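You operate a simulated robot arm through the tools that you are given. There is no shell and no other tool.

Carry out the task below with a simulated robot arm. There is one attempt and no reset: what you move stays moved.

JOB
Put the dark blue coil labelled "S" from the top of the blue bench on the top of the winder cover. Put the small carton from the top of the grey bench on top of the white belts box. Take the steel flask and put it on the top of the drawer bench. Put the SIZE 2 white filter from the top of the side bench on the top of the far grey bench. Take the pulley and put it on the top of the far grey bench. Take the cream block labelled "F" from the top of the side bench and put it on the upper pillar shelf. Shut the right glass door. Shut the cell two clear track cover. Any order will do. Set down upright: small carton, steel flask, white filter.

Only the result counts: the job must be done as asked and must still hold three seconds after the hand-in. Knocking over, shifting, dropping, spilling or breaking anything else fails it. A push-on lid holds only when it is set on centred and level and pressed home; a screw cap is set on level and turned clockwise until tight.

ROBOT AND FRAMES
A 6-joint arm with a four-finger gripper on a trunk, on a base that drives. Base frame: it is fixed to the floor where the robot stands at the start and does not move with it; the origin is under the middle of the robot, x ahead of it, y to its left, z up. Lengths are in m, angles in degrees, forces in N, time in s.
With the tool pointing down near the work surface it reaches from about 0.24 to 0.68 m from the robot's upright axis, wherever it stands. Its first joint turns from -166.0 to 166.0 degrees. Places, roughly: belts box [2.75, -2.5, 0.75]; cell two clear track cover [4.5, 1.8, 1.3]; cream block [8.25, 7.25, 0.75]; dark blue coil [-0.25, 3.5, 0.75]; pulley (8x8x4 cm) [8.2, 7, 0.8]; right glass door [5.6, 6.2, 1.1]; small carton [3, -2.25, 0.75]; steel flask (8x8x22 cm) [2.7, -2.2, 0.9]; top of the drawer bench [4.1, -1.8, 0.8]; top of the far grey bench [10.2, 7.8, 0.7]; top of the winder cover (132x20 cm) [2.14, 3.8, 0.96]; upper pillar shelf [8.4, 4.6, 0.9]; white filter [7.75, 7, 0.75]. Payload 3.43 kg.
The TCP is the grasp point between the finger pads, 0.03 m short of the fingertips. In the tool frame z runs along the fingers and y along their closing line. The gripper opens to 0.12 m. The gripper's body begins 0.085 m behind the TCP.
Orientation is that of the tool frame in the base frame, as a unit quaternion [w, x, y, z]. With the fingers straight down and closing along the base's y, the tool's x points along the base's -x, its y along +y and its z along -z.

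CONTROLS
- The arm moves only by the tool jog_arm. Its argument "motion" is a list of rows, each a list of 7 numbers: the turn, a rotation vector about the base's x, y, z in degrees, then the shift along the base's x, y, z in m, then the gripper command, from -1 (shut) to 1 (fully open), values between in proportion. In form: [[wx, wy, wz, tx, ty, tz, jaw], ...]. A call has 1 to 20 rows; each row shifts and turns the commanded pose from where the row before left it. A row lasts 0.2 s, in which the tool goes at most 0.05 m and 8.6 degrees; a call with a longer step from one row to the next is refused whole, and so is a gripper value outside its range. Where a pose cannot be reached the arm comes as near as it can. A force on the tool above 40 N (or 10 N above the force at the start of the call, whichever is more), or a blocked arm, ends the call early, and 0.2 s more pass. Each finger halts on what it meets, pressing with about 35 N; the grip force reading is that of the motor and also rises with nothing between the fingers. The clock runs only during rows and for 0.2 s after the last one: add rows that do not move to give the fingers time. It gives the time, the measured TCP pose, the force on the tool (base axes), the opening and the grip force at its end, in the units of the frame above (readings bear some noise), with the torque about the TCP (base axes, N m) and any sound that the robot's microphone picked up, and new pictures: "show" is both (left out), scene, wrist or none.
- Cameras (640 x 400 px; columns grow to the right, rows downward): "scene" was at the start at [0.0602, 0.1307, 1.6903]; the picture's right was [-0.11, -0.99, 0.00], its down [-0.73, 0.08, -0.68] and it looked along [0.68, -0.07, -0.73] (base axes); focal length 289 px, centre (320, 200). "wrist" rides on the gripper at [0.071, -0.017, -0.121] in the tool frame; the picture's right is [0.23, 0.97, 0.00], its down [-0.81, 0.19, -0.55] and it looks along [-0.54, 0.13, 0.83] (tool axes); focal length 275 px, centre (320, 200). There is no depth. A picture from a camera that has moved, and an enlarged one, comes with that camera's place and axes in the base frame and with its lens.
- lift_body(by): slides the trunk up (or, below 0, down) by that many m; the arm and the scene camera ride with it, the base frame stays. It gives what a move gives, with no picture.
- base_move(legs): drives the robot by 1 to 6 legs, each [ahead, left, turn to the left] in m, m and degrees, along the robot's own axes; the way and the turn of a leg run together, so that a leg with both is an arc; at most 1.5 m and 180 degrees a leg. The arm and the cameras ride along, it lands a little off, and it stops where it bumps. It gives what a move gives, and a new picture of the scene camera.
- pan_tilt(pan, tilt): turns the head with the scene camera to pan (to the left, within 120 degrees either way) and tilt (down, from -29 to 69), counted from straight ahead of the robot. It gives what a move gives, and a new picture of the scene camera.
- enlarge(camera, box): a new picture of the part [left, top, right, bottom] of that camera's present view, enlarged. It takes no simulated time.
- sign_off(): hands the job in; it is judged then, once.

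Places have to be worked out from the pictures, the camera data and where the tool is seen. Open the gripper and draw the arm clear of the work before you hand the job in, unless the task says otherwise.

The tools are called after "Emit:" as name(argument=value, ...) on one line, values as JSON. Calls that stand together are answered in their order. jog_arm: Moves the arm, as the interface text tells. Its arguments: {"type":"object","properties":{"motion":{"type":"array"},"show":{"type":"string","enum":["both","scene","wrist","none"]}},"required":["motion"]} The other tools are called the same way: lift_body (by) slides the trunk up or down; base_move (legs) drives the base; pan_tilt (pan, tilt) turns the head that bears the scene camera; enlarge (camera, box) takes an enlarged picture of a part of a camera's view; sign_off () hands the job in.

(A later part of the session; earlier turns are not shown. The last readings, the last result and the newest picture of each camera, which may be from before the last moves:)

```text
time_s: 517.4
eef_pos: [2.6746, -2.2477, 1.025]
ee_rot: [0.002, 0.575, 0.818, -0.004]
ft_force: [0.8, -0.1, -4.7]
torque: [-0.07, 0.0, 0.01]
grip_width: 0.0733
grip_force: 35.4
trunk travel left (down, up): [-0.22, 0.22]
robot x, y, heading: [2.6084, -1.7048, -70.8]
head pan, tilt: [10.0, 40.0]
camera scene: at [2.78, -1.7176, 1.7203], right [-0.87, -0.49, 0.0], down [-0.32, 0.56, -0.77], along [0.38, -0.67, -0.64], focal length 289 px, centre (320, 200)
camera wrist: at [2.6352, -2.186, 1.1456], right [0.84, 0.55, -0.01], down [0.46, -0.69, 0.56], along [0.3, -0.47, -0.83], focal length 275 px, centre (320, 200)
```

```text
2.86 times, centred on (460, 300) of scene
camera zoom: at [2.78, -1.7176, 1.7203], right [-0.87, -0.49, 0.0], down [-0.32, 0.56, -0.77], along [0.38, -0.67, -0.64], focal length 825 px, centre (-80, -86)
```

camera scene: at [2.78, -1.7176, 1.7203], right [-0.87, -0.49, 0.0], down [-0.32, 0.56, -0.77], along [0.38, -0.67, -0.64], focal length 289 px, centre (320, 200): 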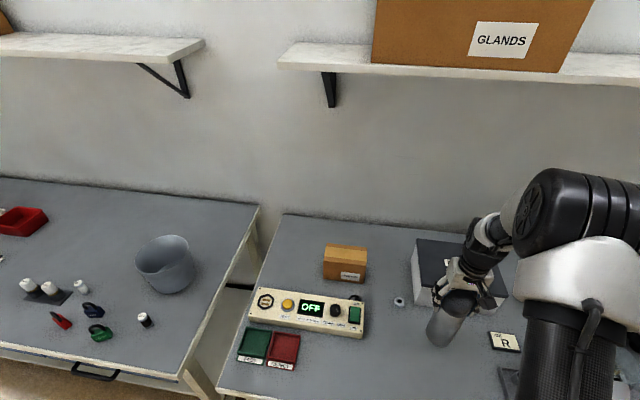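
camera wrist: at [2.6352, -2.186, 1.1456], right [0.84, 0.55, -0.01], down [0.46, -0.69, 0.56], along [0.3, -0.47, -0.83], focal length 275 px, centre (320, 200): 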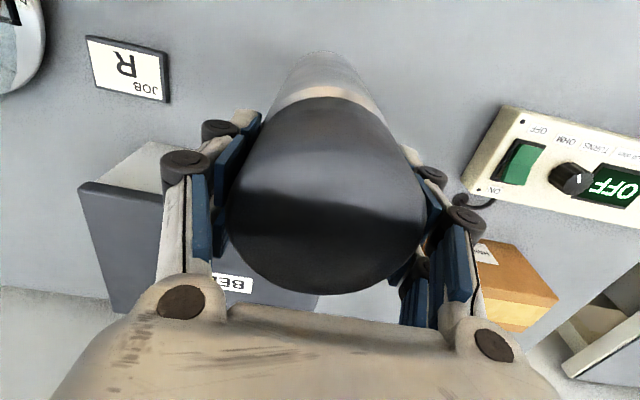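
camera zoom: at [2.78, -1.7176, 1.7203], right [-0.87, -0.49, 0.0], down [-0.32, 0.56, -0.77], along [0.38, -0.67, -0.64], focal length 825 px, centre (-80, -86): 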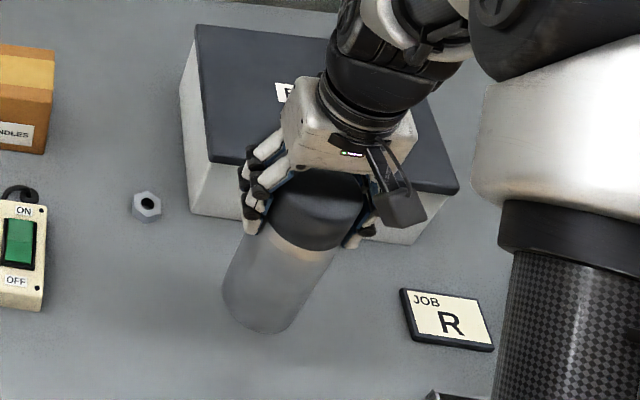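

The whole flask is lifted. I raise to z≈1.15, retract slightly, back off and strafe left to the drawer bench.

Emit:
jog_arm(motion=[[0, 0, 0, 0, 0, 0.04, -1], [0, 0, 0, 0, 0, 0.04, -1], [0, 0, 0, -0.01, 0.03, 0.03, -1], [0, 0, 0, -0.015, 0.04, 0.01, -1], [0, 0, 0, -0.015, 0.04, 0, -1], [0, 0, 0, 0, 0, 0, -1]], show="none")

Emit:
base_move(legs=[[-0.55, 0, 0], [0, 1.0, 0], [0, 0.53, 0]])

Emit:
pan_tilt(pan=15, tilt=40)

```text
time_s: 518.8
eef_pos: [2.6313, -2.1373, 1.1452]
ee_rot: [0.001, 0.575, 0.818, -0.004]
ft_force: [0.0, -0.5, -5.2]
torque: [-0.03, -0.01, 0.03]
grip_width: 0.0733
grip_force: 35.1
trunk travel left (down, up): [-0.22, 0.22]
robot x, y, heading: [2.6132, -1.7082, -70.6]
head pan, tilt: [10.0, 40.0]
```

```text
time_s: 529.3
eef_pos: [3.8646, -1.1025, 1.1452]
ee_rot: [0.001, 0.568, 0.823, -0.006]
ft_force: [-0.1, 1.3, -4.0]
torque: [-0.05, 0.01, -0.01]
grip_width: 0.0733
grip_force: 34.8
trunk travel left (down, up): [-0.22, 0.22]
robot x, y, heading: [3.8386, -0.6738, -69.6]
head pan, tilt: [10.0, 40.0]
camera scene: at [4.0064, -0.6811, 1.7203], right [-0.86, -0.51, 0.0], down [-0.33, 0.55, -0.77], along [0.39, -0.66, -0.64], focal length 289 px, centre (320, 200)
```

scene: 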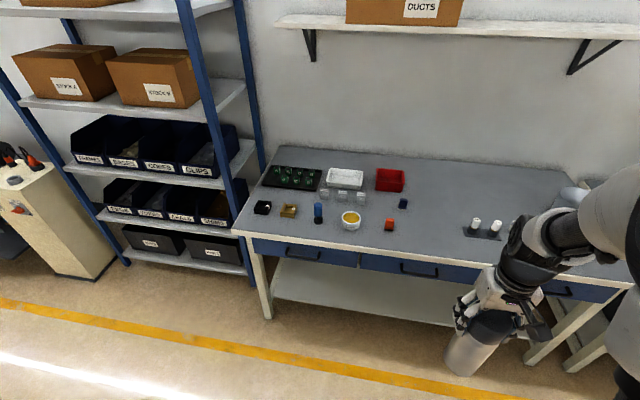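

```text
time_s: 530.0
eef_pos: [3.8644, -1.1029, 1.1452]
ee_rot: [0.002, 0.568, 0.823, -0.004]
ft_force: [0.5, -1.2, -4.9]
torque: [-0.01, -0.03, 0.02]
grip_width: 0.0733
grip_force: 34.6
trunk travel left (down, up): [-0.22, 0.22]
robot x, y, heading: [3.8371, -0.6744, -69.7]
head pan, tilt: [15.0, 40.0]
camera scene: at [4.0118, -0.6774, 1.7204], right [-0.81, -0.58, 0.0], down [-0.37, 0.52, -0.77], along [0.44, -0.62, -0.64], focal length 289 px, centre (320, 200)
```

scene: 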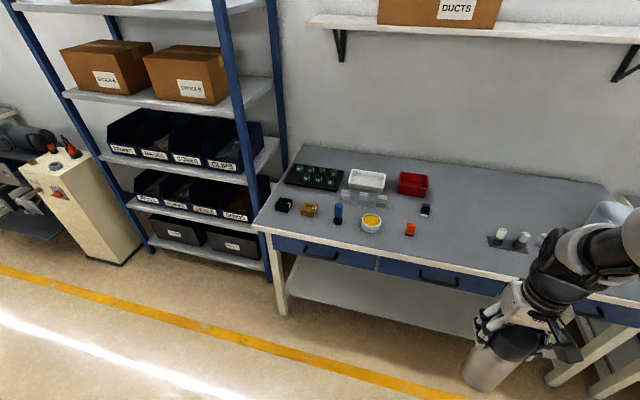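

Free spot on the drawer bench ≈(4.055,−1.782) (u 3.20, v −3.06). I drive ahead 0.53 m and slightly right.

Emit:
base_move(legs=[[0.53, -0.05, 0]])

Emit:
jog_arm(motion=[[0, 0, 0, 0, 0, 0, -1]], show="wrist")

```text
time_s: 533.0
eef_pos: [4.0025, -1.6147, 1.1449]
ee_rot: [0.002, 0.568, 0.823, -0.003]
ft_force: [-0.1, 0.0, -3.6]
torque: [-0.04, 0.01, 0.0]
grip_width: 0.0736
grip_force: 35.0
trunk travel left (down, up): [-0.22, 0.22]
robot x, y, heading: [3.9736, -1.1838, -69.5]
head pan, tilt: [15.0, 40.0]
camera scene: at [4.1505, -1.1903, 1.7203], right [-0.82, -0.58, 0.0], down [-0.37, 0.52, -0.77], along [0.44, -0.62, -0.64], focal length 289 px, centre (320, 200)
```

scene: 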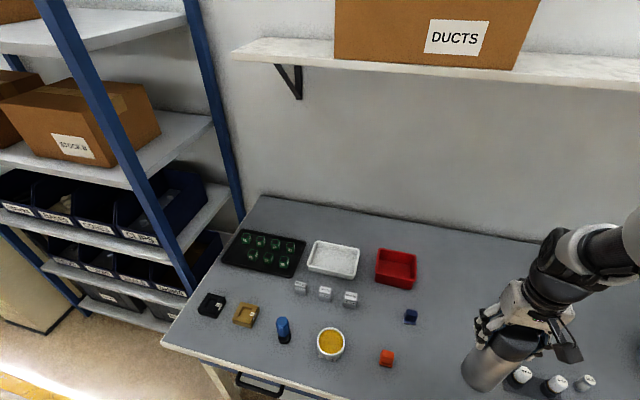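

```text
time_s: 533.4
eef_pos: [4.0025, -1.6156, 1.1447]
ee_rot: [0.001, 0.568, 0.823, -0.003]
ft_force: [-0.7, -0.2, -5.2]
torque: [-0.05, -0.02, 0.01]
grip_width: 0.0732
grip_force: 35.1
trunk travel left (down, up): [-0.22, 0.22]
robot x, y, heading: [3.9759, -1.1892, -69.6]
head pan, tilt: [15.0, 40.0]
camera wrist: at [3.9628, -1.5531, 1.2637], right [0.83, 0.56, -0.01], down [0.47, -0.69, 0.56], along [0.31, -0.46, -0.83], focal length 275 px, centre (320, 200)
```

wrist: 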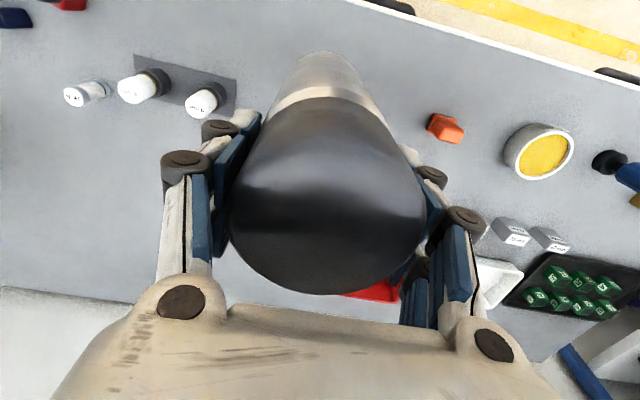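

The landing spot is clear and the fingers stay high above the small parts. I move 0.17 m further over the bench and lower.

Emit:
jog_arm(motion=[[0, 0, 0, 0.0145, -0.04, 0, -1], [0, 0, 0, 0.0145, -0.04, 0, -1], [0, 0, 0, 0.0145, -0.04, 0, -1], [0, 0, 0, 0.0145, -0.04, 0, -1], [0, 0, 0, 0, 0, -0.04, -1], [0, 0, 0, 0, 0, -0.04, -1], [0, 0, 0, 0, 0, -0.04, -1], [0, 0, 0, 0, 0, -0.02, -1], [0, 0, 0, 0, 0, 0, -1]])

```text
time_s: 535.4
eef_pos: [4.0591, -1.7756, 1.0077]
ee_rot: [0.003, 0.568, 0.823, -0.005]
ft_force: [-2.6, 1.8, 12.9]
torque: [0.85, 0.23, 0.12]
grip_width: 0.073
grip_force: 34.8
trunk travel left (down, up): [-0.22, 0.22]
robot x, y, heading: [3.973, -1.1886, -69.5]
head pan, tilt: [15.0, 40.0]
camera scene: at [4.1497, -1.188, 1.7206], right [-0.82, -0.58, 0.0], down [-0.37, 0.52, -0.77], along [0.44, -0.62, -0.64], focal length 289 px, centre (320, 200)
camera wrist: at [4.0194, -1.713, 1.1261], right [0.83, 0.56, -0.01], down [0.47, -0.68, 0.56], along [0.31, -0.47, -0.83], focal length 275 px, centre (320, 200)
```

scene: 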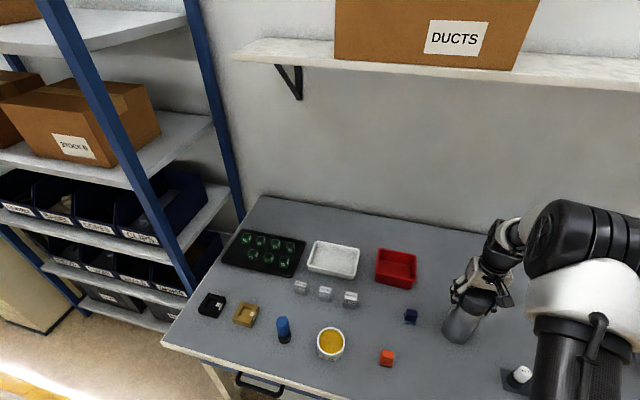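
wrist: 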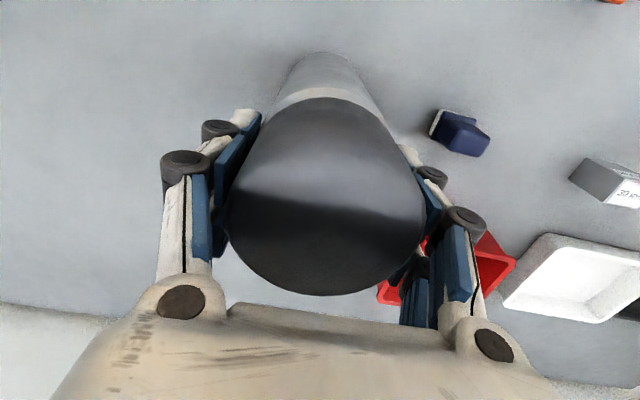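

Contact already (drawer bench is a few cm higher). I ease up 3 mm, open slowly and rise.

Emit:
jog_arm(motion=[[0, 0, 0, 0, 0, 0.003, -1], [0, 0, 0, 0, 0, 0, -1], [0, 0, 0, 0, 0, 0, 0.3], [0, 0, 0, 0, 0, 0, 0.5], [0, 0, 0, 0, 0, 0, 0.8], [0, 0, 0, 0, 0, 0, 0.8], [0, 0, 0, 0, 0, 0.02, 0.8], [0, 0, 0, 0, 0, 0.03, 0.8], [0, 0, 0, 0, 0, 0.04, 0.8], [0, 0, 0, 0, 0, 0.04, 0.8]])

```text
time_s: 537.6
eef_pos: [4.0584, -1.774, 1.139]
ee_rot: [0.002, 0.567, 0.823, -0.004]
ft_force: [1.4, -0.4, -0.5]
torque: [-0.03, -0.01, -0.03]
grip_width: 0.108
grip_force: 0.6
trunk travel left (down, up): [-0.22, 0.22]
robot x, y, heading: [3.9733, -1.1854, -69.6]
head pan, tilt: [15.0, 40.0]
camera scene: at [4.1501, -1.1884, 1.7204], right [-0.81, -0.58, 0.0], down [-0.37, 0.52, -0.77], along [0.44, -0.62, -0.64], focal length 289 px, centre (320, 200)
camera wrist: at [4.019, -1.7115, 1.258], right [0.83, 0.56, -0.01], down [0.47, -0.69, 0.56], along [0.31, -0.47, -0.83], focal length 275 px, centre (320, 200)
```

scene: 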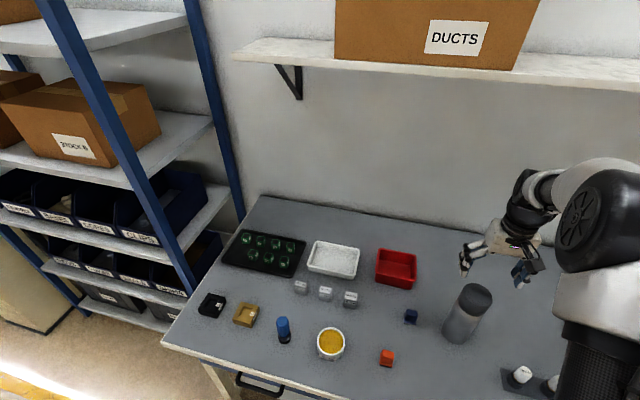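
wrist: 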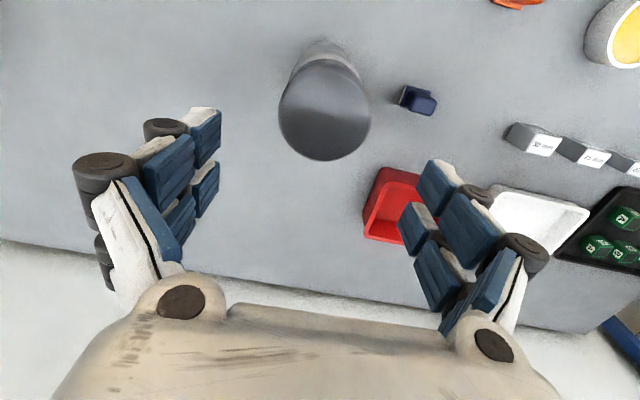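

Flask stands upright on the drawer bench. I retract and drive back to the grey bench for the carton.

Emit:
jog_arm(motion=[[0, 0, 0, -0.0145, 0.04, 0, 1], [0, 0, 0, -0.0145, 0.04, 0, 1], [0, 0, 0, -0.0145, 0.04, 0, 1], [0, 0, 0, -0.0145, 0.04, -0.03, 1]], show="none")

Emit:
base_move(legs=[[-0.45, 0, 0], [0, -1.28, 0], [0.5, 0, 0]])

Emit:
jog_arm(motion=[[0, 0, 0, 0, 0, 0, 1]], show="wrist")

```text
refused: row 4 steps farther than a row can; nothing moved
```

```text
time_s: 549.0
eef_pos: [2.8685, -2.2738, 1.1389]
ee_rot: [0.001, 0.565, 0.825, -0.004]
ft_force: [-0.2, -0.7, -0.4]
torque: [0.03, -0.02, 0.0]
grip_width: 0.108
grip_force: 0.0
trunk travel left (down, up): [-0.22, 0.22]
robot x, y, heading: [2.7814, -1.6844, -69.2]
head pan, tilt: [15.0, 40.0]
camera scene: at [2.9556, -1.6876, 1.7203], right [-0.81, -0.59, 0.0], down [-0.38, 0.52, -0.77], along [0.45, -0.62, -0.64], focal length 289 px, centre (320, 200)
```

scene: 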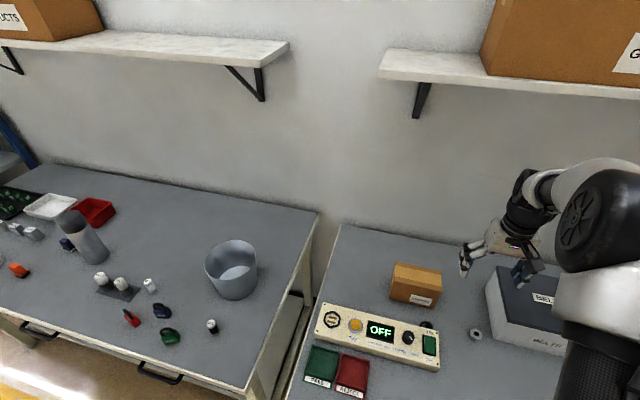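

```text
time_s: 549.4
eef_pos: [2.8693, -2.2709, 1.138]
ee_rot: [0.002, 0.565, 0.825, -0.004]
ft_force: [-1.0, 0.4, 0.7]
torque: [0.02, 0.0, 0.02]
grip_width: 0.1197
grip_force: 0.1
trunk travel left (down, up): [-0.22, 0.22]
robot x, y, heading: [2.7811, -1.6805, -69.2]
head pan, tilt: [15.0, 40.0]
camera wrist: at [2.8281, -2.2109, 1.2575], right [0.82, 0.57, -0.01], down [0.47, -0.68, 0.56], along [0.31, -0.46, -0.83], focal length 275 px, centre (320, 200)
```

wrist: 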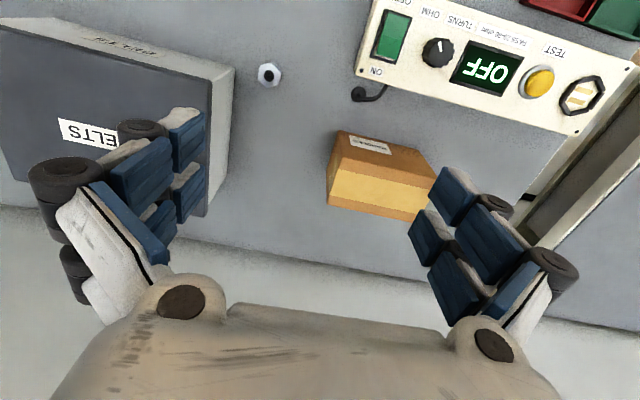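

Carton ≈(3.032,−2.353), about 0.15 (u) × 0.08 (v), top ≈0.90. I move ahead 0.07 m and yaw the gripper +90° so it closes across the 8 cm side.

Emit:
base_move(legs=[[0.07, 0.0, -0.8]])

Emit:
jog_arm(motion=[[0, 0, 8.2, 0, 0, 0, 1], [0, 0, 8.2, 0, 0, 0, 1], [0, 0, 8.2, 0, 0, 0, 1], [0, 0, 8.2, 0, 0, 0, 1], [0, 0, 8.2, 0, 0, 0, 1], [0, 0, 8.2, 0, 0, 0, 1], [0, 0, 8.2, 0, 0, 0, 1], [0, 0, 8.2, 0, 0, 0, 1], [0, 0, 8.2, 0, 0, 0, 1], [0, 0, 8.2, 0, 0, 0, 1], [0, 0, 8.0, 0, 0, 0, 1], [0, 0, 0, 0, 0, 0, 1]])

```text
time_s: 550.5
eef_pos: [2.8844, -2.3418, 1.1372]
ee_rot: [0.002, 0.571, 0.821, -0.004]
ft_force: [-0.1, -1.1, 0.3]
torque: [0.06, 0.0, 0.01]
grip_width: 0.12
grip_force: 0.1
trunk travel left (down, up): [-0.22, 0.22]
robot x, y, heading: [2.8052, -1.753, -70.1]
head pan, tilt: [15.0, 40.0]
camera scene: at [2.9806, -1.7577, 1.7203], right [-0.82, -0.57, 0.0], down [-0.37, 0.53, -0.77], along [0.44, -0.63, -0.64], focal length 289 px, centre (320, 200)
```

scene: 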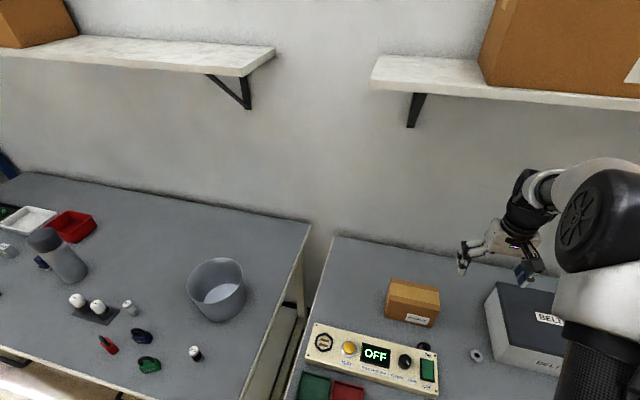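

```text
time_s: 553.0
eef_pos: [2.8847, -2.3408, 1.1374]
ee_rot: [0.004, -0.177, 0.984, -0.002]
ft_force: [0.6, 0.2, -0.4]
torque: [0.03, -0.02, 0.0]
grip_width: 0.1201
grip_force: 0.0
trunk travel left (down, up): [-0.22, 0.22]
robot x, y, heading: [2.8032, -1.7551, -70.3]
head pan, tilt: [15.0, 40.0]
camera scene: at [2.9801, -1.7562, 1.7203], right [-0.82, -0.57, 0.0], down [-0.37, 0.53, -0.77], along [0.44, -0.63, -0.64], focal length 289 px, centre (320, 200)
camera wrist: at [2.8238, -2.3808, 1.2573], right [-0.56, 0.83, -0.01], down [0.69, 0.46, 0.56], along [0.47, 0.3, -0.83], focal length 275 px, centre (320, 200)
```

scene: 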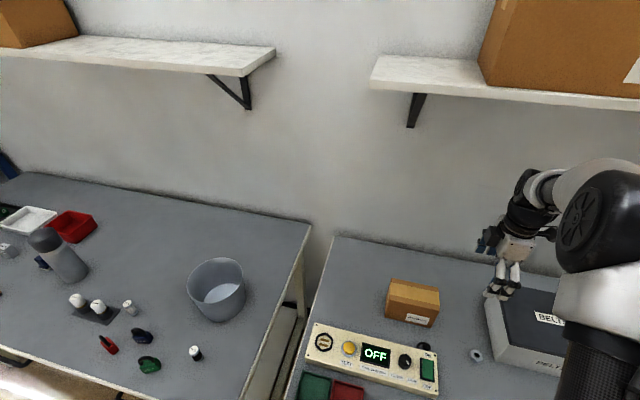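
wrist: 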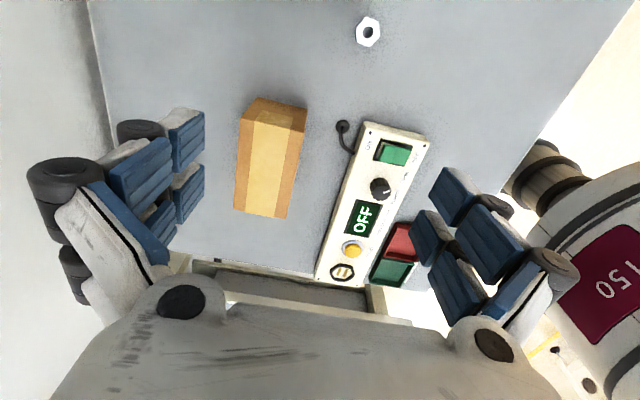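

I move over the carton and descend to z≈1.0 to check alignment.

Emit:
jog_arm(motion=[[0, 0, 0, 0.048, -0.002, 0, 1], [0, 0, 0, 0.048, -0.002, 0, 1], [0, 0, 0, 0.047, -0.002, 0, 1], [0, 0, 0, 0, 0, -0.045, 1], [0, 0, 0, 0, 0, -0.045, 1], [0, 0, 0, 0, 0, -0.045, 1], [0, 0, 0, 0, 0, 0, 1]])

```text
time_s: 554.6
eef_pos: [3.0289, -2.3469, 1.0028]
ee_rot: [0.004, -0.176, 0.984, -0.003]
ft_force: [0.0, -0.6, 0.7]
torque: [0.0, 0.0, -0.03]
grip_width: 0.1201
grip_force: 0.1
trunk travel left (down, up): [-0.22, 0.22]
robot x, y, heading: [2.8042, -1.7489, -70.0]
head pan, tilt: [15.0, 40.0]
camera scene: at [2.9801, -1.7556, 1.7204], right [-0.82, -0.57, 0.0], down [-0.37, 0.53, -0.77], along [0.44, -0.63, -0.64], focal length 289 px, centre (320, 200)
camera wrist: at [2.9675, -2.3876, 1.1224], right [-0.55, 0.83, -0.01], down [0.69, 0.46, 0.56], along [0.47, 0.3, -0.83], focal length 275 px, centre (320, 200)
```

scene: 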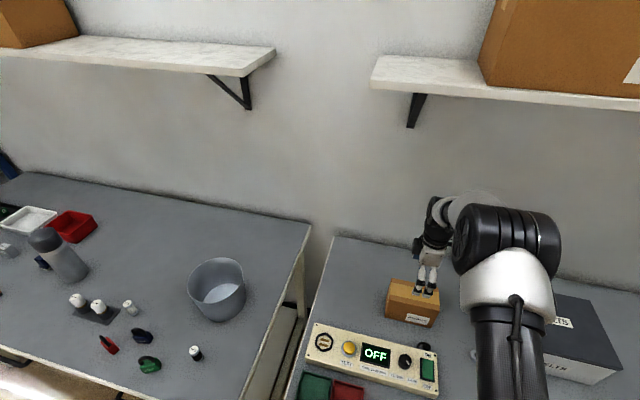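
wrist: 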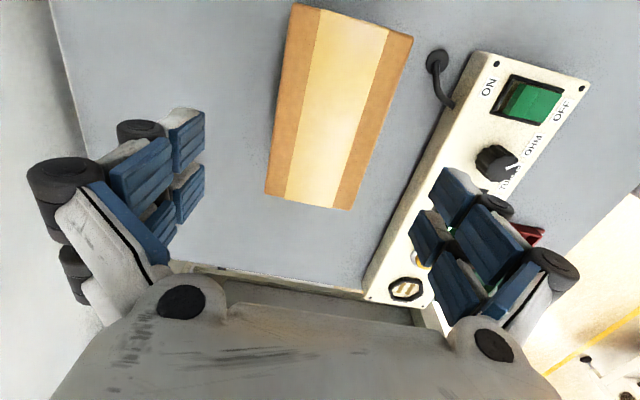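

Aligned (carton 8 cm across between the fingers). I centre lengthwise and descend to z≈0.868, then close.

Emit:
jog_arm(motion=[[0, 0, 0, -0.01, -0.001, -0.04, 1], [0, 0, 0, 0, 0, -0.04, 1], [0, 0, 0, 0, 0, -0.03, 1], [0, 0, 0, 0, 0, -0.025, 1], [0, 0, 0, 0, 0, 0, 1]])

```text
time_s: 555.9
eef_pos: [3.0186, -2.347, 0.8705]
ee_rot: [0.004, -0.176, 0.984, -0.003]
ft_force: [0.5, 0.8, -0.6]
torque: [0.0, 0.03, -0.02]
grip_width: 0.12
grip_force: 0.1
trunk travel left (down, up): [-0.22, 0.22]
robot x, y, heading: [2.8045, -1.7515, -70.1]
head pan, tilt: [15.0, 40.0]
camera scene: at [2.98, -1.756, 1.7204], right [-0.82, -0.57, 0.0], down [-0.37, 0.53, -0.77], along [0.44, -0.63, -0.64], focal length 289 px, centre (320, 200)
camera wrist: at [2.9572, -2.3877, 0.9893], right [-0.55, 0.83, -0.01], down [0.69, 0.46, 0.56], along [0.47, 0.3, -0.83], focal length 275 px, centre (320, 200)
```

scene: 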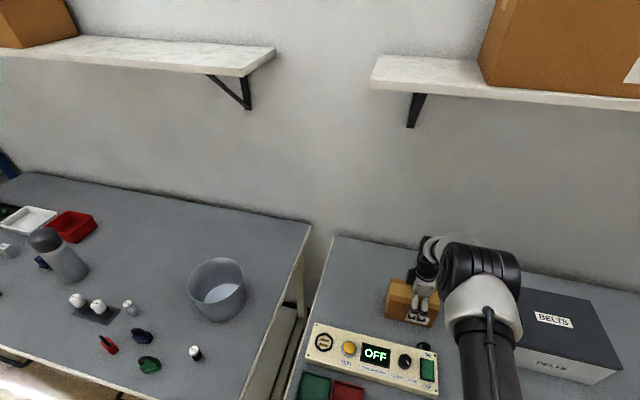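
wrist: 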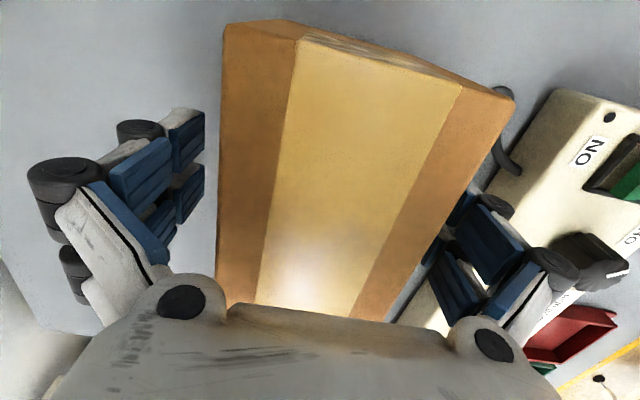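

The carton sits slightly toward the front finger; I shift 5 mm and close.

Emit:
jog_arm(motion=[[0, 0, 0, -0.002, 0.005, 0, 1], [0, 0, 0, 0, 0, -0.003, 0.7], [0, 0, 0, 0, 0, 0, 0.3], [0, 0, 0, 0, 0, 0, -0.3], [0, 0, 0, 0, 0, 0, -1], [0, 0, 0, 0, 0, 0, -1], [0, 0, 0, 0, 0, 0, -1]])

```text
time_s: 557.5
eef_pos: [3.0159, -2.3424, 0.8663]
ee_rot: [0.004, -0.176, 0.984, -0.003]
ft_force: [1.0, -3.7, 3.9]
torque: [-0.16, -0.2, -0.08]
grip_width: 0.0847
grip_force: 35.2
trunk travel left (down, up): [-0.22, 0.22]
robot x, y, heading: [2.8092, -1.7479, -70.2]
head pan, tilt: [15.0, 40.0]
camera scene: at [2.9801, -1.7562, 1.7204], right [-0.82, -0.57, 0.0], down [-0.37, 0.53, -0.77], along [0.44, -0.63, -0.64], focal length 289 px, centre (320, 200)
camera wrist: at [2.9551, -2.3836, 0.9862], right [-0.55, 0.83, -0.01], down [0.69, 0.46, 0.56], along [0.47, 0.3, -0.83], focal length 275 px, centre (320, 200)
```

scene: 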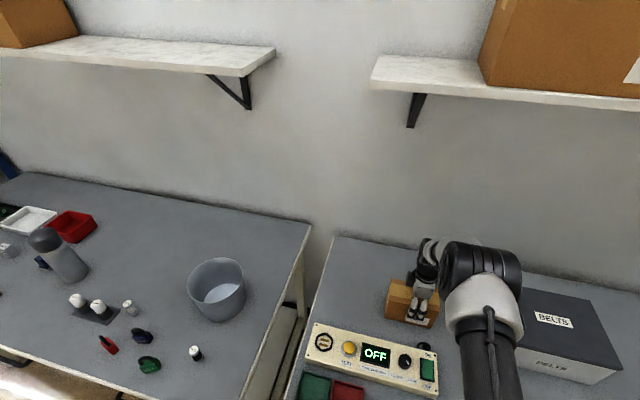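
wrist: 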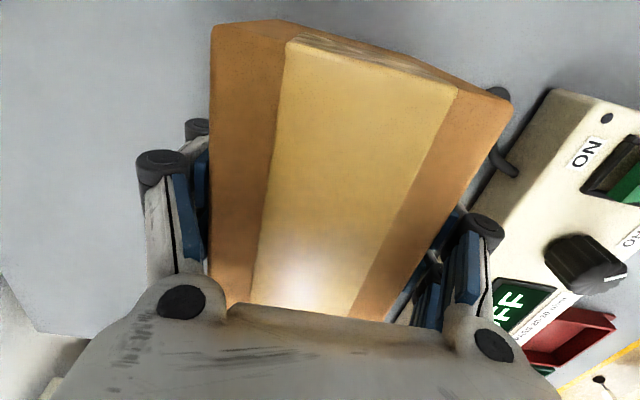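

Carton gripped (85 mm). The belts box lid is at z≈0.90, centred ≈(u 1.653, v −3.256). I lift to z≈1.12 and shift the base right 0.36 m.

Emit:
jog_arm(motion=[[0, 0, 0, 0, 0, 0.015, -1], [0, 0, 0, 0, 0, 0.03, -1], [0, 0, 0, 0, 0, 0.04, -1], [0, 0, 0, 0, 0, 0.045, -1], [0, 0, 0, 0, 0, 0.045, -1], [0, 0, 0, 0, 0, 0.045, -1], [0, 0, 0, 0, 0, 0.03, -1], [0, 0, 0, 0, 0, 0, -1]], show="wrist")

Emit:
base_move(legs=[[-0.08, 0, 0], [0, -0.36, 0], [0.06, 0, 0]])

Emit:
jog_arm(motion=[[0, 0, 0, 0, 0, 0, -1]], show="wrist")

```text
time_s: 559.2
eef_pos: [3.0149, -2.3453, 1.1184]
ee_rot: [0.005, -0.176, 0.984, -0.002]
ft_force: [-0.1, 0.2, -3.9]
torque: [-0.05, 0.02, 0.0]
grip_width: 0.0848
grip_force: 35.1
trunk travel left (down, up): [-0.22, 0.22]
robot x, y, heading: [2.8054, -1.7535, -69.8]
head pan, tilt: [15.0, 40.0]
camera wrist: at [2.9549, -2.3855, 1.2374], right [-0.55, 0.83, -0.01], down [0.69, 0.46, 0.56], along [0.47, 0.3, -0.83], focal length 275 px, centre (320, 200)
```

wrist: 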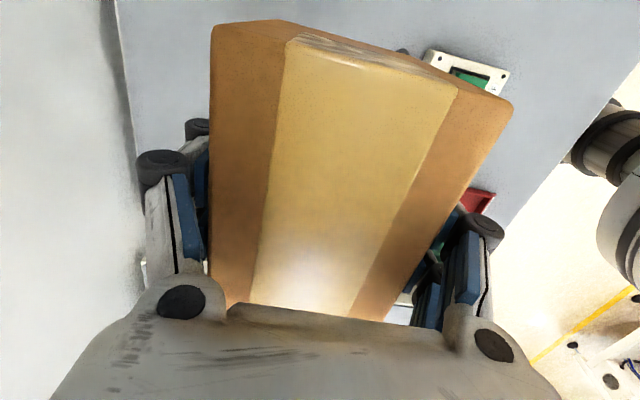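

```text
time_s: 562.8
eef_pos: [2.6637, -2.4548, 1.1168]
ee_rot: [0.004, -0.177, 0.984, -0.001]
ft_force: [1.0, 0.2, -3.9]
torque: [0.01, 0.08, -0.02]
grip_width: 0.0849
grip_force: 35.1
trunk travel left (down, up): [-0.22, 0.22]
robot x, y, heading: [2.4513, -1.8587, -69.8]
head pan, tilt: [15.0, 40.0]
camera scene: at [2.6271, -1.8663, 1.7202], right [-0.82, -0.57, 0.0], down [-0.37, 0.53, -0.77], along [0.44, -0.63, -0.64], focal length 289 px, centre (320, 200)
```

scene: 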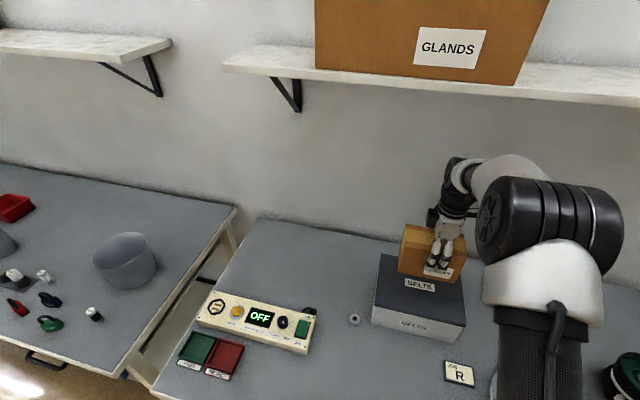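

```text
time_s: 563.2
eef_pos: [2.6632, -2.4522, 1.1176]
ee_rot: [0.004, -0.177, 0.984, -0.001]
ft_force: [0.1, -0.5, -3.9]
torque: [0.04, 0.02, -0.02]
grip_width: 0.0848
grip_force: 35.2
trunk travel left (down, up): [-0.22, 0.22]
robot x, y, heading: [2.4514, -1.8611, -70.0]
head pan, tilt: [15.0, 40.0]
camera wrist: at [2.6019, -2.4935, 1.2367], right [-0.56, 0.83, -0.01], down [0.69, 0.46, 0.56], along [0.47, 0.31, -0.83], focal length 275 px, centre (320, 200)
```

wrist: 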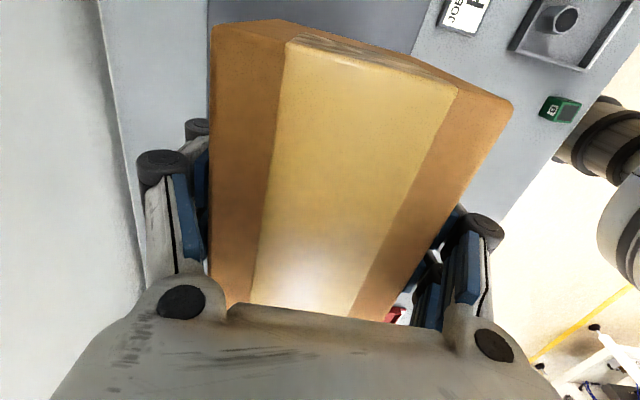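

The lid centre is at u≈1.659, v≈−3.255; TCP is at (1.665, −3.216). I shift 4 cm deeper and lower to just above the lid.

Emit:
jog_arm(motion=[[0, 0, 0, 0.004, -0.039, 0, -1], [0, 0, 0, 0, 0, -0.04, -1], [0, 0, 0, 0, 0, -0.04, -1], [0, 0, 0, 0, 0, -0.02, -1], [0, 0, 0, 0, 0, 0, -1]])

Emit:
enlarge(camera="scene", box=[360, 220, 500, 350])

```text
time_s: 564.4
eef_pos: [2.669, -2.4936, 1.0171]
ee_rot: [0.003, -0.177, 0.984, -0.002]
ft_force: [0.1, 0.2, -4.2]
torque: [-0.03, 0.05, 0.01]
grip_width: 0.0849
grip_force: 34.9
trunk travel left (down, up): [-0.22, 0.22]
robot x, y, heading: [2.4541, -1.8621, -69.7]
head pan, tilt: [15.0, 40.0]
camera scene: at [2.6264, -1.8648, 1.7203], right [-0.82, -0.57, 0.0], down [-0.37, 0.53, -0.77], along [0.44, -0.63, -0.64], focal length 289 px, centre (320, 200)
camera wrist: at [2.6071, -2.5335, 1.1367], right [-0.56, 0.83, -0.01], down [0.69, 0.46, 0.56], along [0.47, 0.3, -0.83], focal length 275 px, centre (320, 200)
```

scene: 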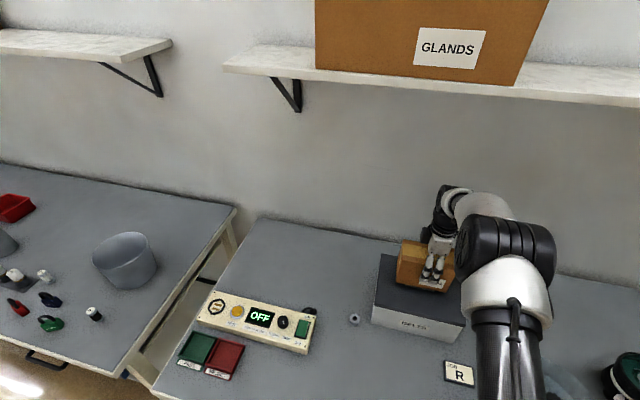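
wrist: 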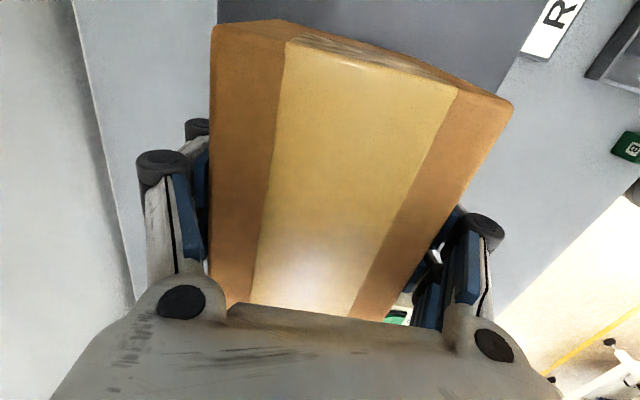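

```text
3.08 times, centred on (430, 285) of scene
camera zoom: at [2.6264, -1.8648, 1.7203], right [-0.82, -0.57, 0.0], down [-0.37, 0.53, -0.77], along [0.44, -0.63, -0.64], focal length 888 px, centre (-18, -62)
```

zoom: 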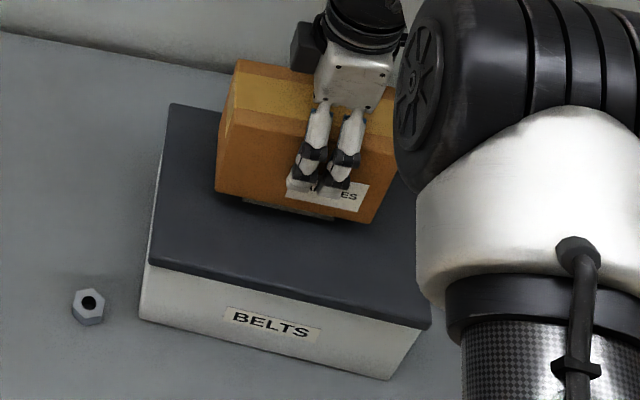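

The carton is centred over the lid. I lower it to contact.

Emit:
jog_arm(motion=[[0, 0, 0, 0, 0, -0.02, -1], [0, 0, 0, 0, 0, -0.01, -1], [0, 0, 0, 0, 0, -0.006, -1], [0, 0, 0, 0, 0, -0.005, -1], [0, 0, 0, 0, 0, -0.004, -1], [0, 0, 0, 0, 0, 0, -1]])

```text
time_s: 565.4
eef_pos: [2.6683, -2.4951, 0.9857]
ee_rot: [0.005, -0.177, 0.984, -0.007]
ft_force: [-1.3, 4.3, 14.9]
torque: [0.97, 0.27, 0.07]
grip_width: 0.0849
grip_force: 35.5
trunk travel left (down, up): [-0.22, 0.22]
robot x, y, heading: [2.4533, -1.8561, -70.0]
head pan, tilt: [15.0, 40.0]
stopped in row 4: the force on the tool passed its limit at 42 N (the readings are from after the stop); the commanded pose is now the measured one
camera scene: at [2.6258, -1.8631, 1.7202], right [-0.82, -0.57, 0.0], down [-0.37, 0.53, -0.77], along [0.44, -0.63, -0.64], focal length 289 px, centre (320, 200)
camera wrist: at [2.607, -2.5338, 1.1054], right [-0.56, 0.83, -0.02], down [0.69, 0.47, 0.56], along [0.47, 0.3, -0.83], focal length 275 px, centre (320, 200)
```

scene: 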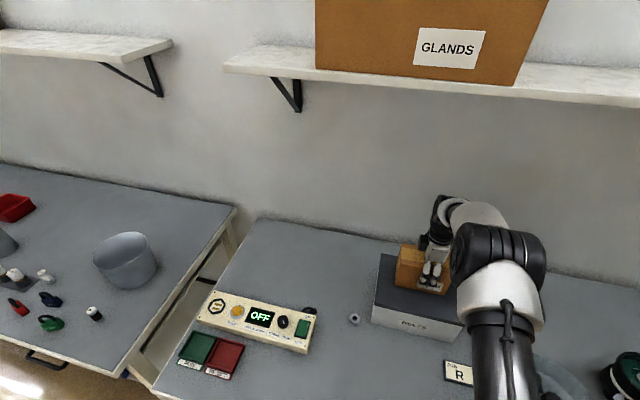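
wrist: 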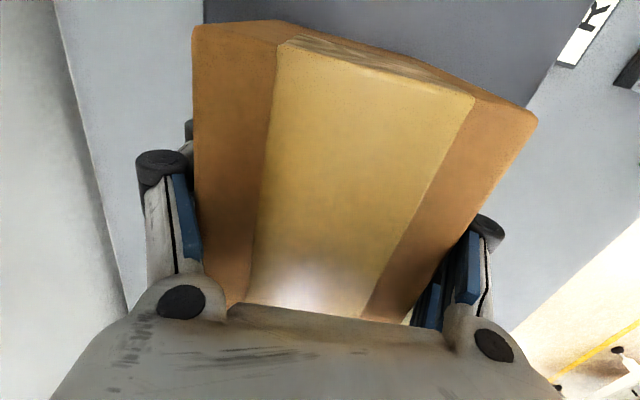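

Contact with the lid. I ease up slightly, open slowly, and rise.

Emit:
jog_arm(motion=[[0, 0, 0, 0, 0, 0.001, -1], [0, 0, 0, 0, 0, 0, -0.1], [0, 0, 0, 0, 0, 0, 0.5], [0, 0, 0, 0, 0, 0, 0.9], [0, 0, 0, 0, 0, 0, 0.9], [0, 0, 0, 0, 0, 0, 0.9]])

Emit:
enlarge(camera="scene", box=[360, 220, 500, 350])

```text
time_s: 566.8
eef_pos: [2.6677, -2.4939, 0.9848]
ee_rot: [0.005, -0.177, 0.984, -0.007]
ft_force: [0.3, 0.1, -0.8]
torque: [0.01, -0.01, -0.01]
grip_width: 0.114
grip_force: 0.0
trunk travel left (down, up): [-0.22, 0.22]
robot x, y, heading: [2.4519, -1.8613, -70.1]
head pan, tilt: [15.0, 40.0]
camera scene: at [2.6263, -1.8644, 1.7203], right [-0.82, -0.57, 0.0], down [-0.37, 0.53, -0.77], along [0.44, -0.63, -0.64], focal length 289 px, centre (320, 200)
camera wrist: at [2.6072, -2.5343, 1.1041], right [-0.56, 0.83, -0.02], down [0.69, 0.47, 0.56], along [0.47, 0.3, -0.83], focal length 275 px, centre (320, 200)
```

scene: 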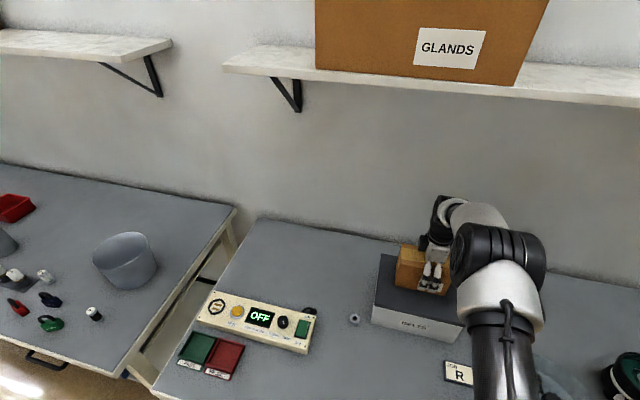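
wrist: 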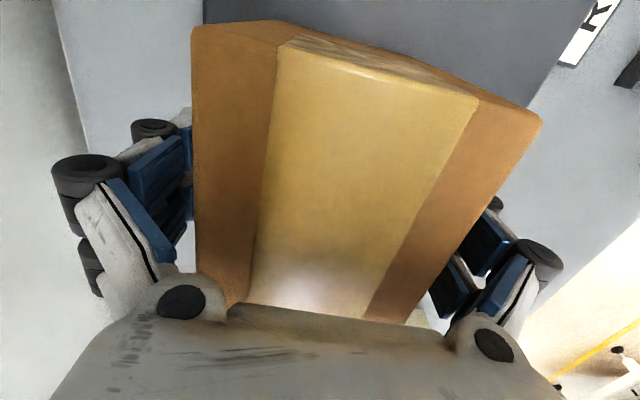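

```text
3.08 times, centred on (430, 285) of scene
camera zoom: at [2.6263, -1.8644, 1.7203], right [-0.82, -0.57, 0.0], down [-0.37, 0.53, -0.77], along [0.44, -0.63, -0.64], focal length 888 px, centre (-18, -62)
```

zoom: 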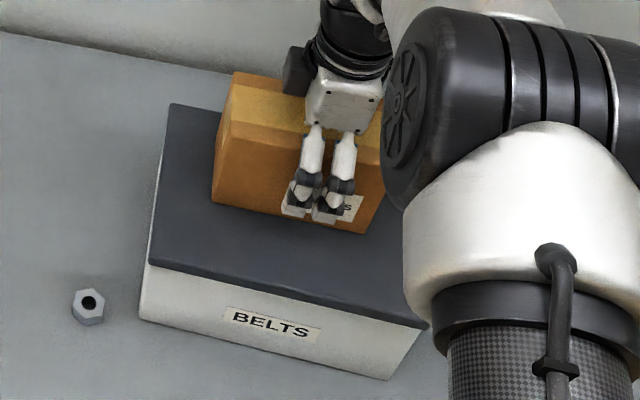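

The carton rests flat on the lid. I open fully and rise straight up.

Emit:
jog_arm(motion=[[0, 0, 0, 0, 0, 0, 1], [0, 0, 0, 0, 0, 0, 1], [0, 0, 0, 0, 0, 0.015, 1], [0, 0, 0, 0, 0, 0.03, 1], [0, 0, 0, 0, 0, 0.04, 1], [0, 0, 0, 0, 0, 0.045, 1], [0, 0, 0, 0, 0, 0.04, 1], [0, 0, 0, 0, 0, 0, 1]])

Emit:
enlarge(camera="scene", box=[360, 220, 500, 350])

```text
time_s: 568.6
eef_pos: [2.67, -2.4937, 1.1549]
ee_rot: [0.004, -0.177, 0.984, -0.006]
ft_force: [0.0, 0.6, 0.0]
torque: [0.03, 0.01, 0.01]
grip_width: 0.1201
grip_force: 0.0
trunk travel left (down, up): [-0.22, 0.22]
robot x, y, heading: [2.4488, -1.8609, -70.0]
head pan, tilt: [15.0, 40.0]
camera scene: at [2.6264, -1.8647, 1.7203], right [-0.82, -0.57, 0.0], down [-0.37, 0.53, -0.77], along [0.44, -0.63, -0.64], focal length 289 px, centre (320, 200)
camera wrist: at [2.608, -2.5341, 1.2745], right [-0.56, 0.83, -0.02], down [0.69, 0.47, 0.56], along [0.47, 0.3, -0.83], focal length 275 px, centre (320, 200)
```

scene: 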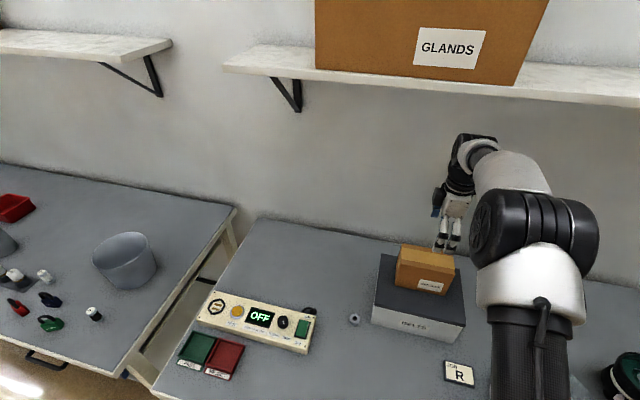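
wrist: 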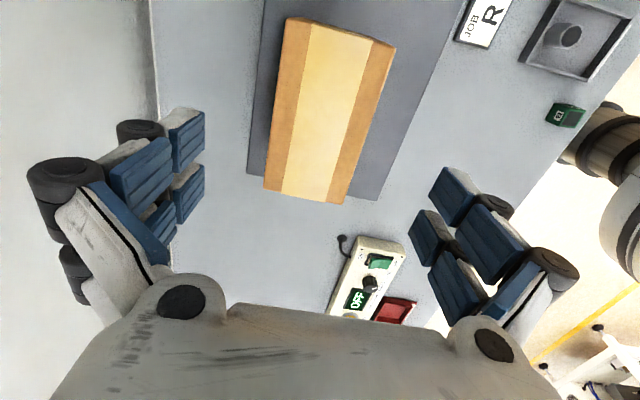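

```text
3.08 times, centred on (430, 285) of scene
camera zoom: at [2.6264, -1.8647, 1.7203], right [-0.82, -0.57, 0.0], down [-0.37, 0.53, -0.77], along [0.44, -0.63, -0.64], focal length 888 px, centre (-18, -62)
```

zoom: 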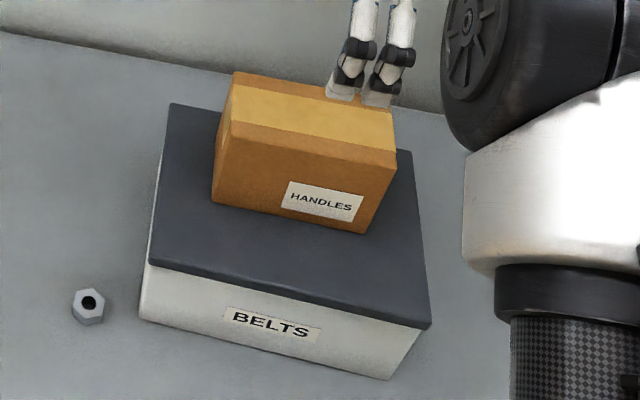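

The carton sits upright on the belts box. I retract the arm and, before handing in, drive to re-check the cell two cover from the gap.

Emit:
jog_arm(motion=[[0, 0, -8, -0.015, 0.04, 0, 1], [0, 0, -8, -0.015, 0.04, 0, 1], [0, 0, -8, -0.015, 0.04, 0, 1], [0, 0, -8, -0.015, 0.04, 0, 1], [0, 0, -8, -0.015, 0.04, 0, 1], [0, 0, -8, 0, 0, 0, 1], [0, 0, -8, 0, 0, 0, 1], [0, 0, -8, 0, 0, 0, 1], [0, 0, -8, 0, 0, 0, 1], [0, 0, -8, 0, 0, 0, 1], [0, 0, -8, 0, 0, 0, 1]], show="none")

Emit:
base_move(legs=[[-0.6, 0, 0], [0, 1.3, 0], [0, 1.25, 0]])

Emit:
pan_tilt(pan=110, tilt=25)

```text
time_s: 571.0
eef_pos: [2.5938, -2.2958, 1.154]
ee_rot: [-0.001, 0.557, 0.83, -0.008]
ft_force: [0.1, -0.4, 0.7]
torque: [0.0, -0.02, -0.01]
grip_width: 0.1197
grip_force: 0.0
trunk travel left (down, up): [-0.22, 0.22]
robot x, y, heading: [2.4518, -1.8627, -70.0]
head pan, tilt: [15.0, 40.0]
```

```text
time_s: 586.7
eef_pos: [4.8295, -0.8413, 1.155]
ee_rot: [-0.001, 0.556, 0.831, -0.007]
ft_force: [0.6, -0.5, 0.2]
torque: [-0.03, 0.0, 0.0]
grip_width: 0.1198
grip_force: 0.1
trunk travel left (down, up): [-0.22, 0.22]
robot x, y, heading: [4.6923, -0.4094, -69.9]
head pan, tilt: [15.0, 40.0]
camera scene: at [4.8643, -0.4105, 1.7203], right [-0.82, -0.57, 0.0], down [-0.37, 0.53, -0.77], along [0.44, -0.63, -0.64], focal length 289 px, centre (320, 200)
```

scene: 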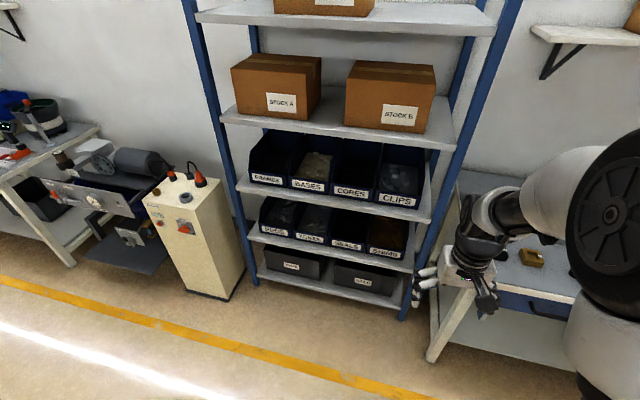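

```text
time_s: 588.4
eef_pos: [4.8318, -0.8405, 1.1548]
ee_rot: [-0.002, 0.556, 0.831, -0.008]
ft_force: [-0.9, 0.4, 0.1]
torque: [-0.02, 0.0, -0.01]
grip_width: 0.1198
grip_force: 0.0
trunk travel left (down, up): [-0.22, 0.22]
robot x, y, heading: [4.6874, -0.4041, -70.1]
head pan, tilt: [110.0, 25.0]
camera scene: at [4.8858, -0.2818, 1.7437], right [0.64, -0.77, 0.0], down [-0.32, -0.27, -0.91], along [0.69, 0.58, -0.42], focal length 289 px, centre (320, 200)
```

scene: 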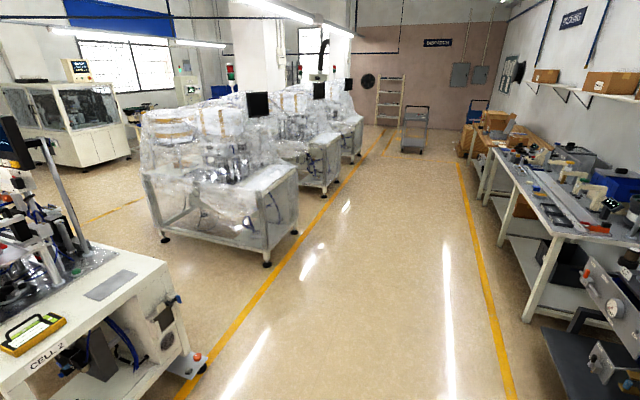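

The table is labelled CELL 2, confirming the right cell. I back into the gap and view the cover.

Emit:
base_move(legs=[[-1.2, -0.06, 0], [-0.75, -0.04, 0]])

Emit:
pan_tilt(pan=100, tilt=20)

```text
time_s: 598.2
eef_pos: [4.0542, 0.9493, 1.1543]
ee_rot: [-0.001, 0.543, 0.84, -0.008]
ft_force: [-0.1, 0.2, 0.6]
torque: [-0.01, 0.0, 0.0]
grip_width: 0.1198
grip_force: 0.1
trunk travel left (down, up): [-0.22, 0.22]
robot x, y, heading: [3.8994, 1.3792, -68.1]
head pan, tilt: [110.0, 25.0]
camera scene: at [4.0909, 1.5102, 1.7437], right [0.67, -0.75, 0.0], down [-0.31, -0.28, -0.91], along [0.68, 0.6, -0.42], focal length 289 px, centre (320, 200)
```

scene: 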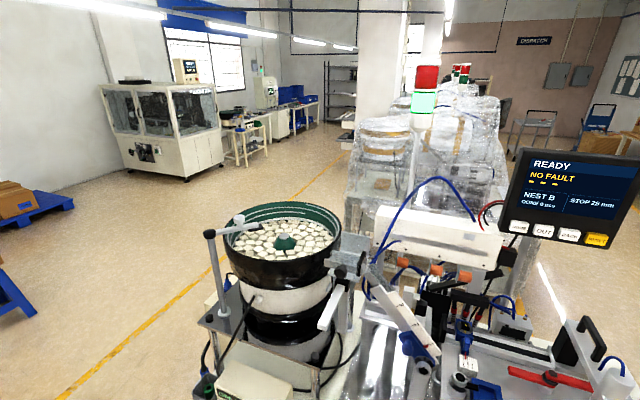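

```text
time_s: 598.9
eef_pos: [4.0538, 0.95, 1.1553]
ee_rot: [-0.002, 0.543, 0.839, -0.009]
ft_force: [-0.4, -0.2, -0.3]
torque: [-0.01, -0.01, -0.01]
grip_width: 0.1202
grip_force: 0.0
trunk travel left (down, up): [-0.22, 0.22]
robot x, y, heading: [3.9003, 1.3775, -68.4]
head pan, tilt: [100.0, 20.0]
camera scene: at [4.1016, 1.4974, 1.7517], right [0.53, -0.85, 0.0], down [-0.29, -0.18, -0.94], along [0.8, 0.5, -0.34], focal length 289 px, centre (320, 200)
```

scene: 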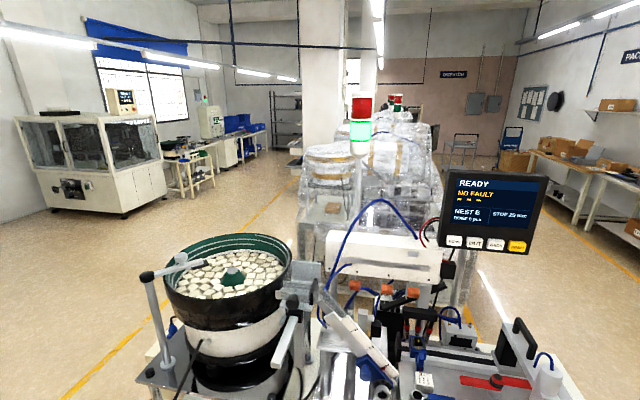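

I zoom on the track and on the glass door from here.

Emit:
enlarge(camera="scene", box=[270, 245, 340, 320])

Emit:
enlarge(camera="scene", box=[10, 90, 180, 220])

```text
5.33 times, centred on (305, 282) of scene
camera zoom: at [4.1016, 1.4974, 1.7517], right [0.53, -0.85, 0.0], down [-0.29, -0.18, -0.94], along [0.8, 0.5, -0.34], focal length 1540 px, centre (400, -240)
```

zoom: 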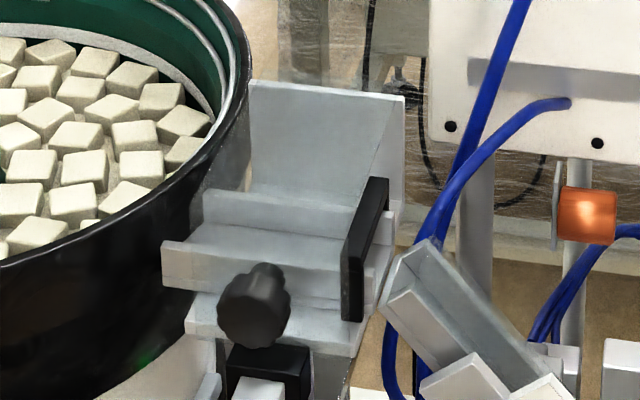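

```text
3.08 times, centred on (95, 155) of scene
camera zoom: at [4.1016, 1.4974, 1.7517], right [0.53, -0.85, 0.0], down [-0.29, -0.18, -0.94], along [0.8, 0.5, -0.34], focal length 888 px, centre (1012, 338)
```

zoom: 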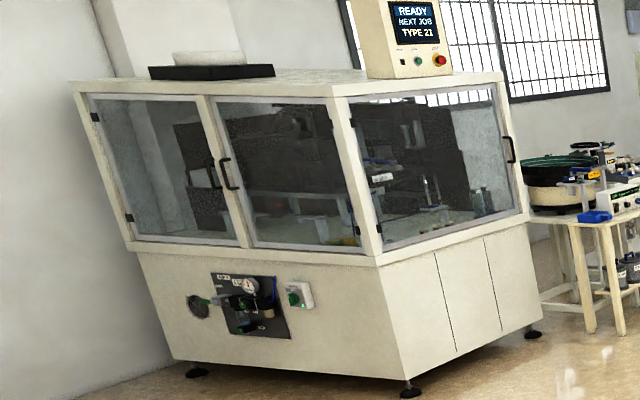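

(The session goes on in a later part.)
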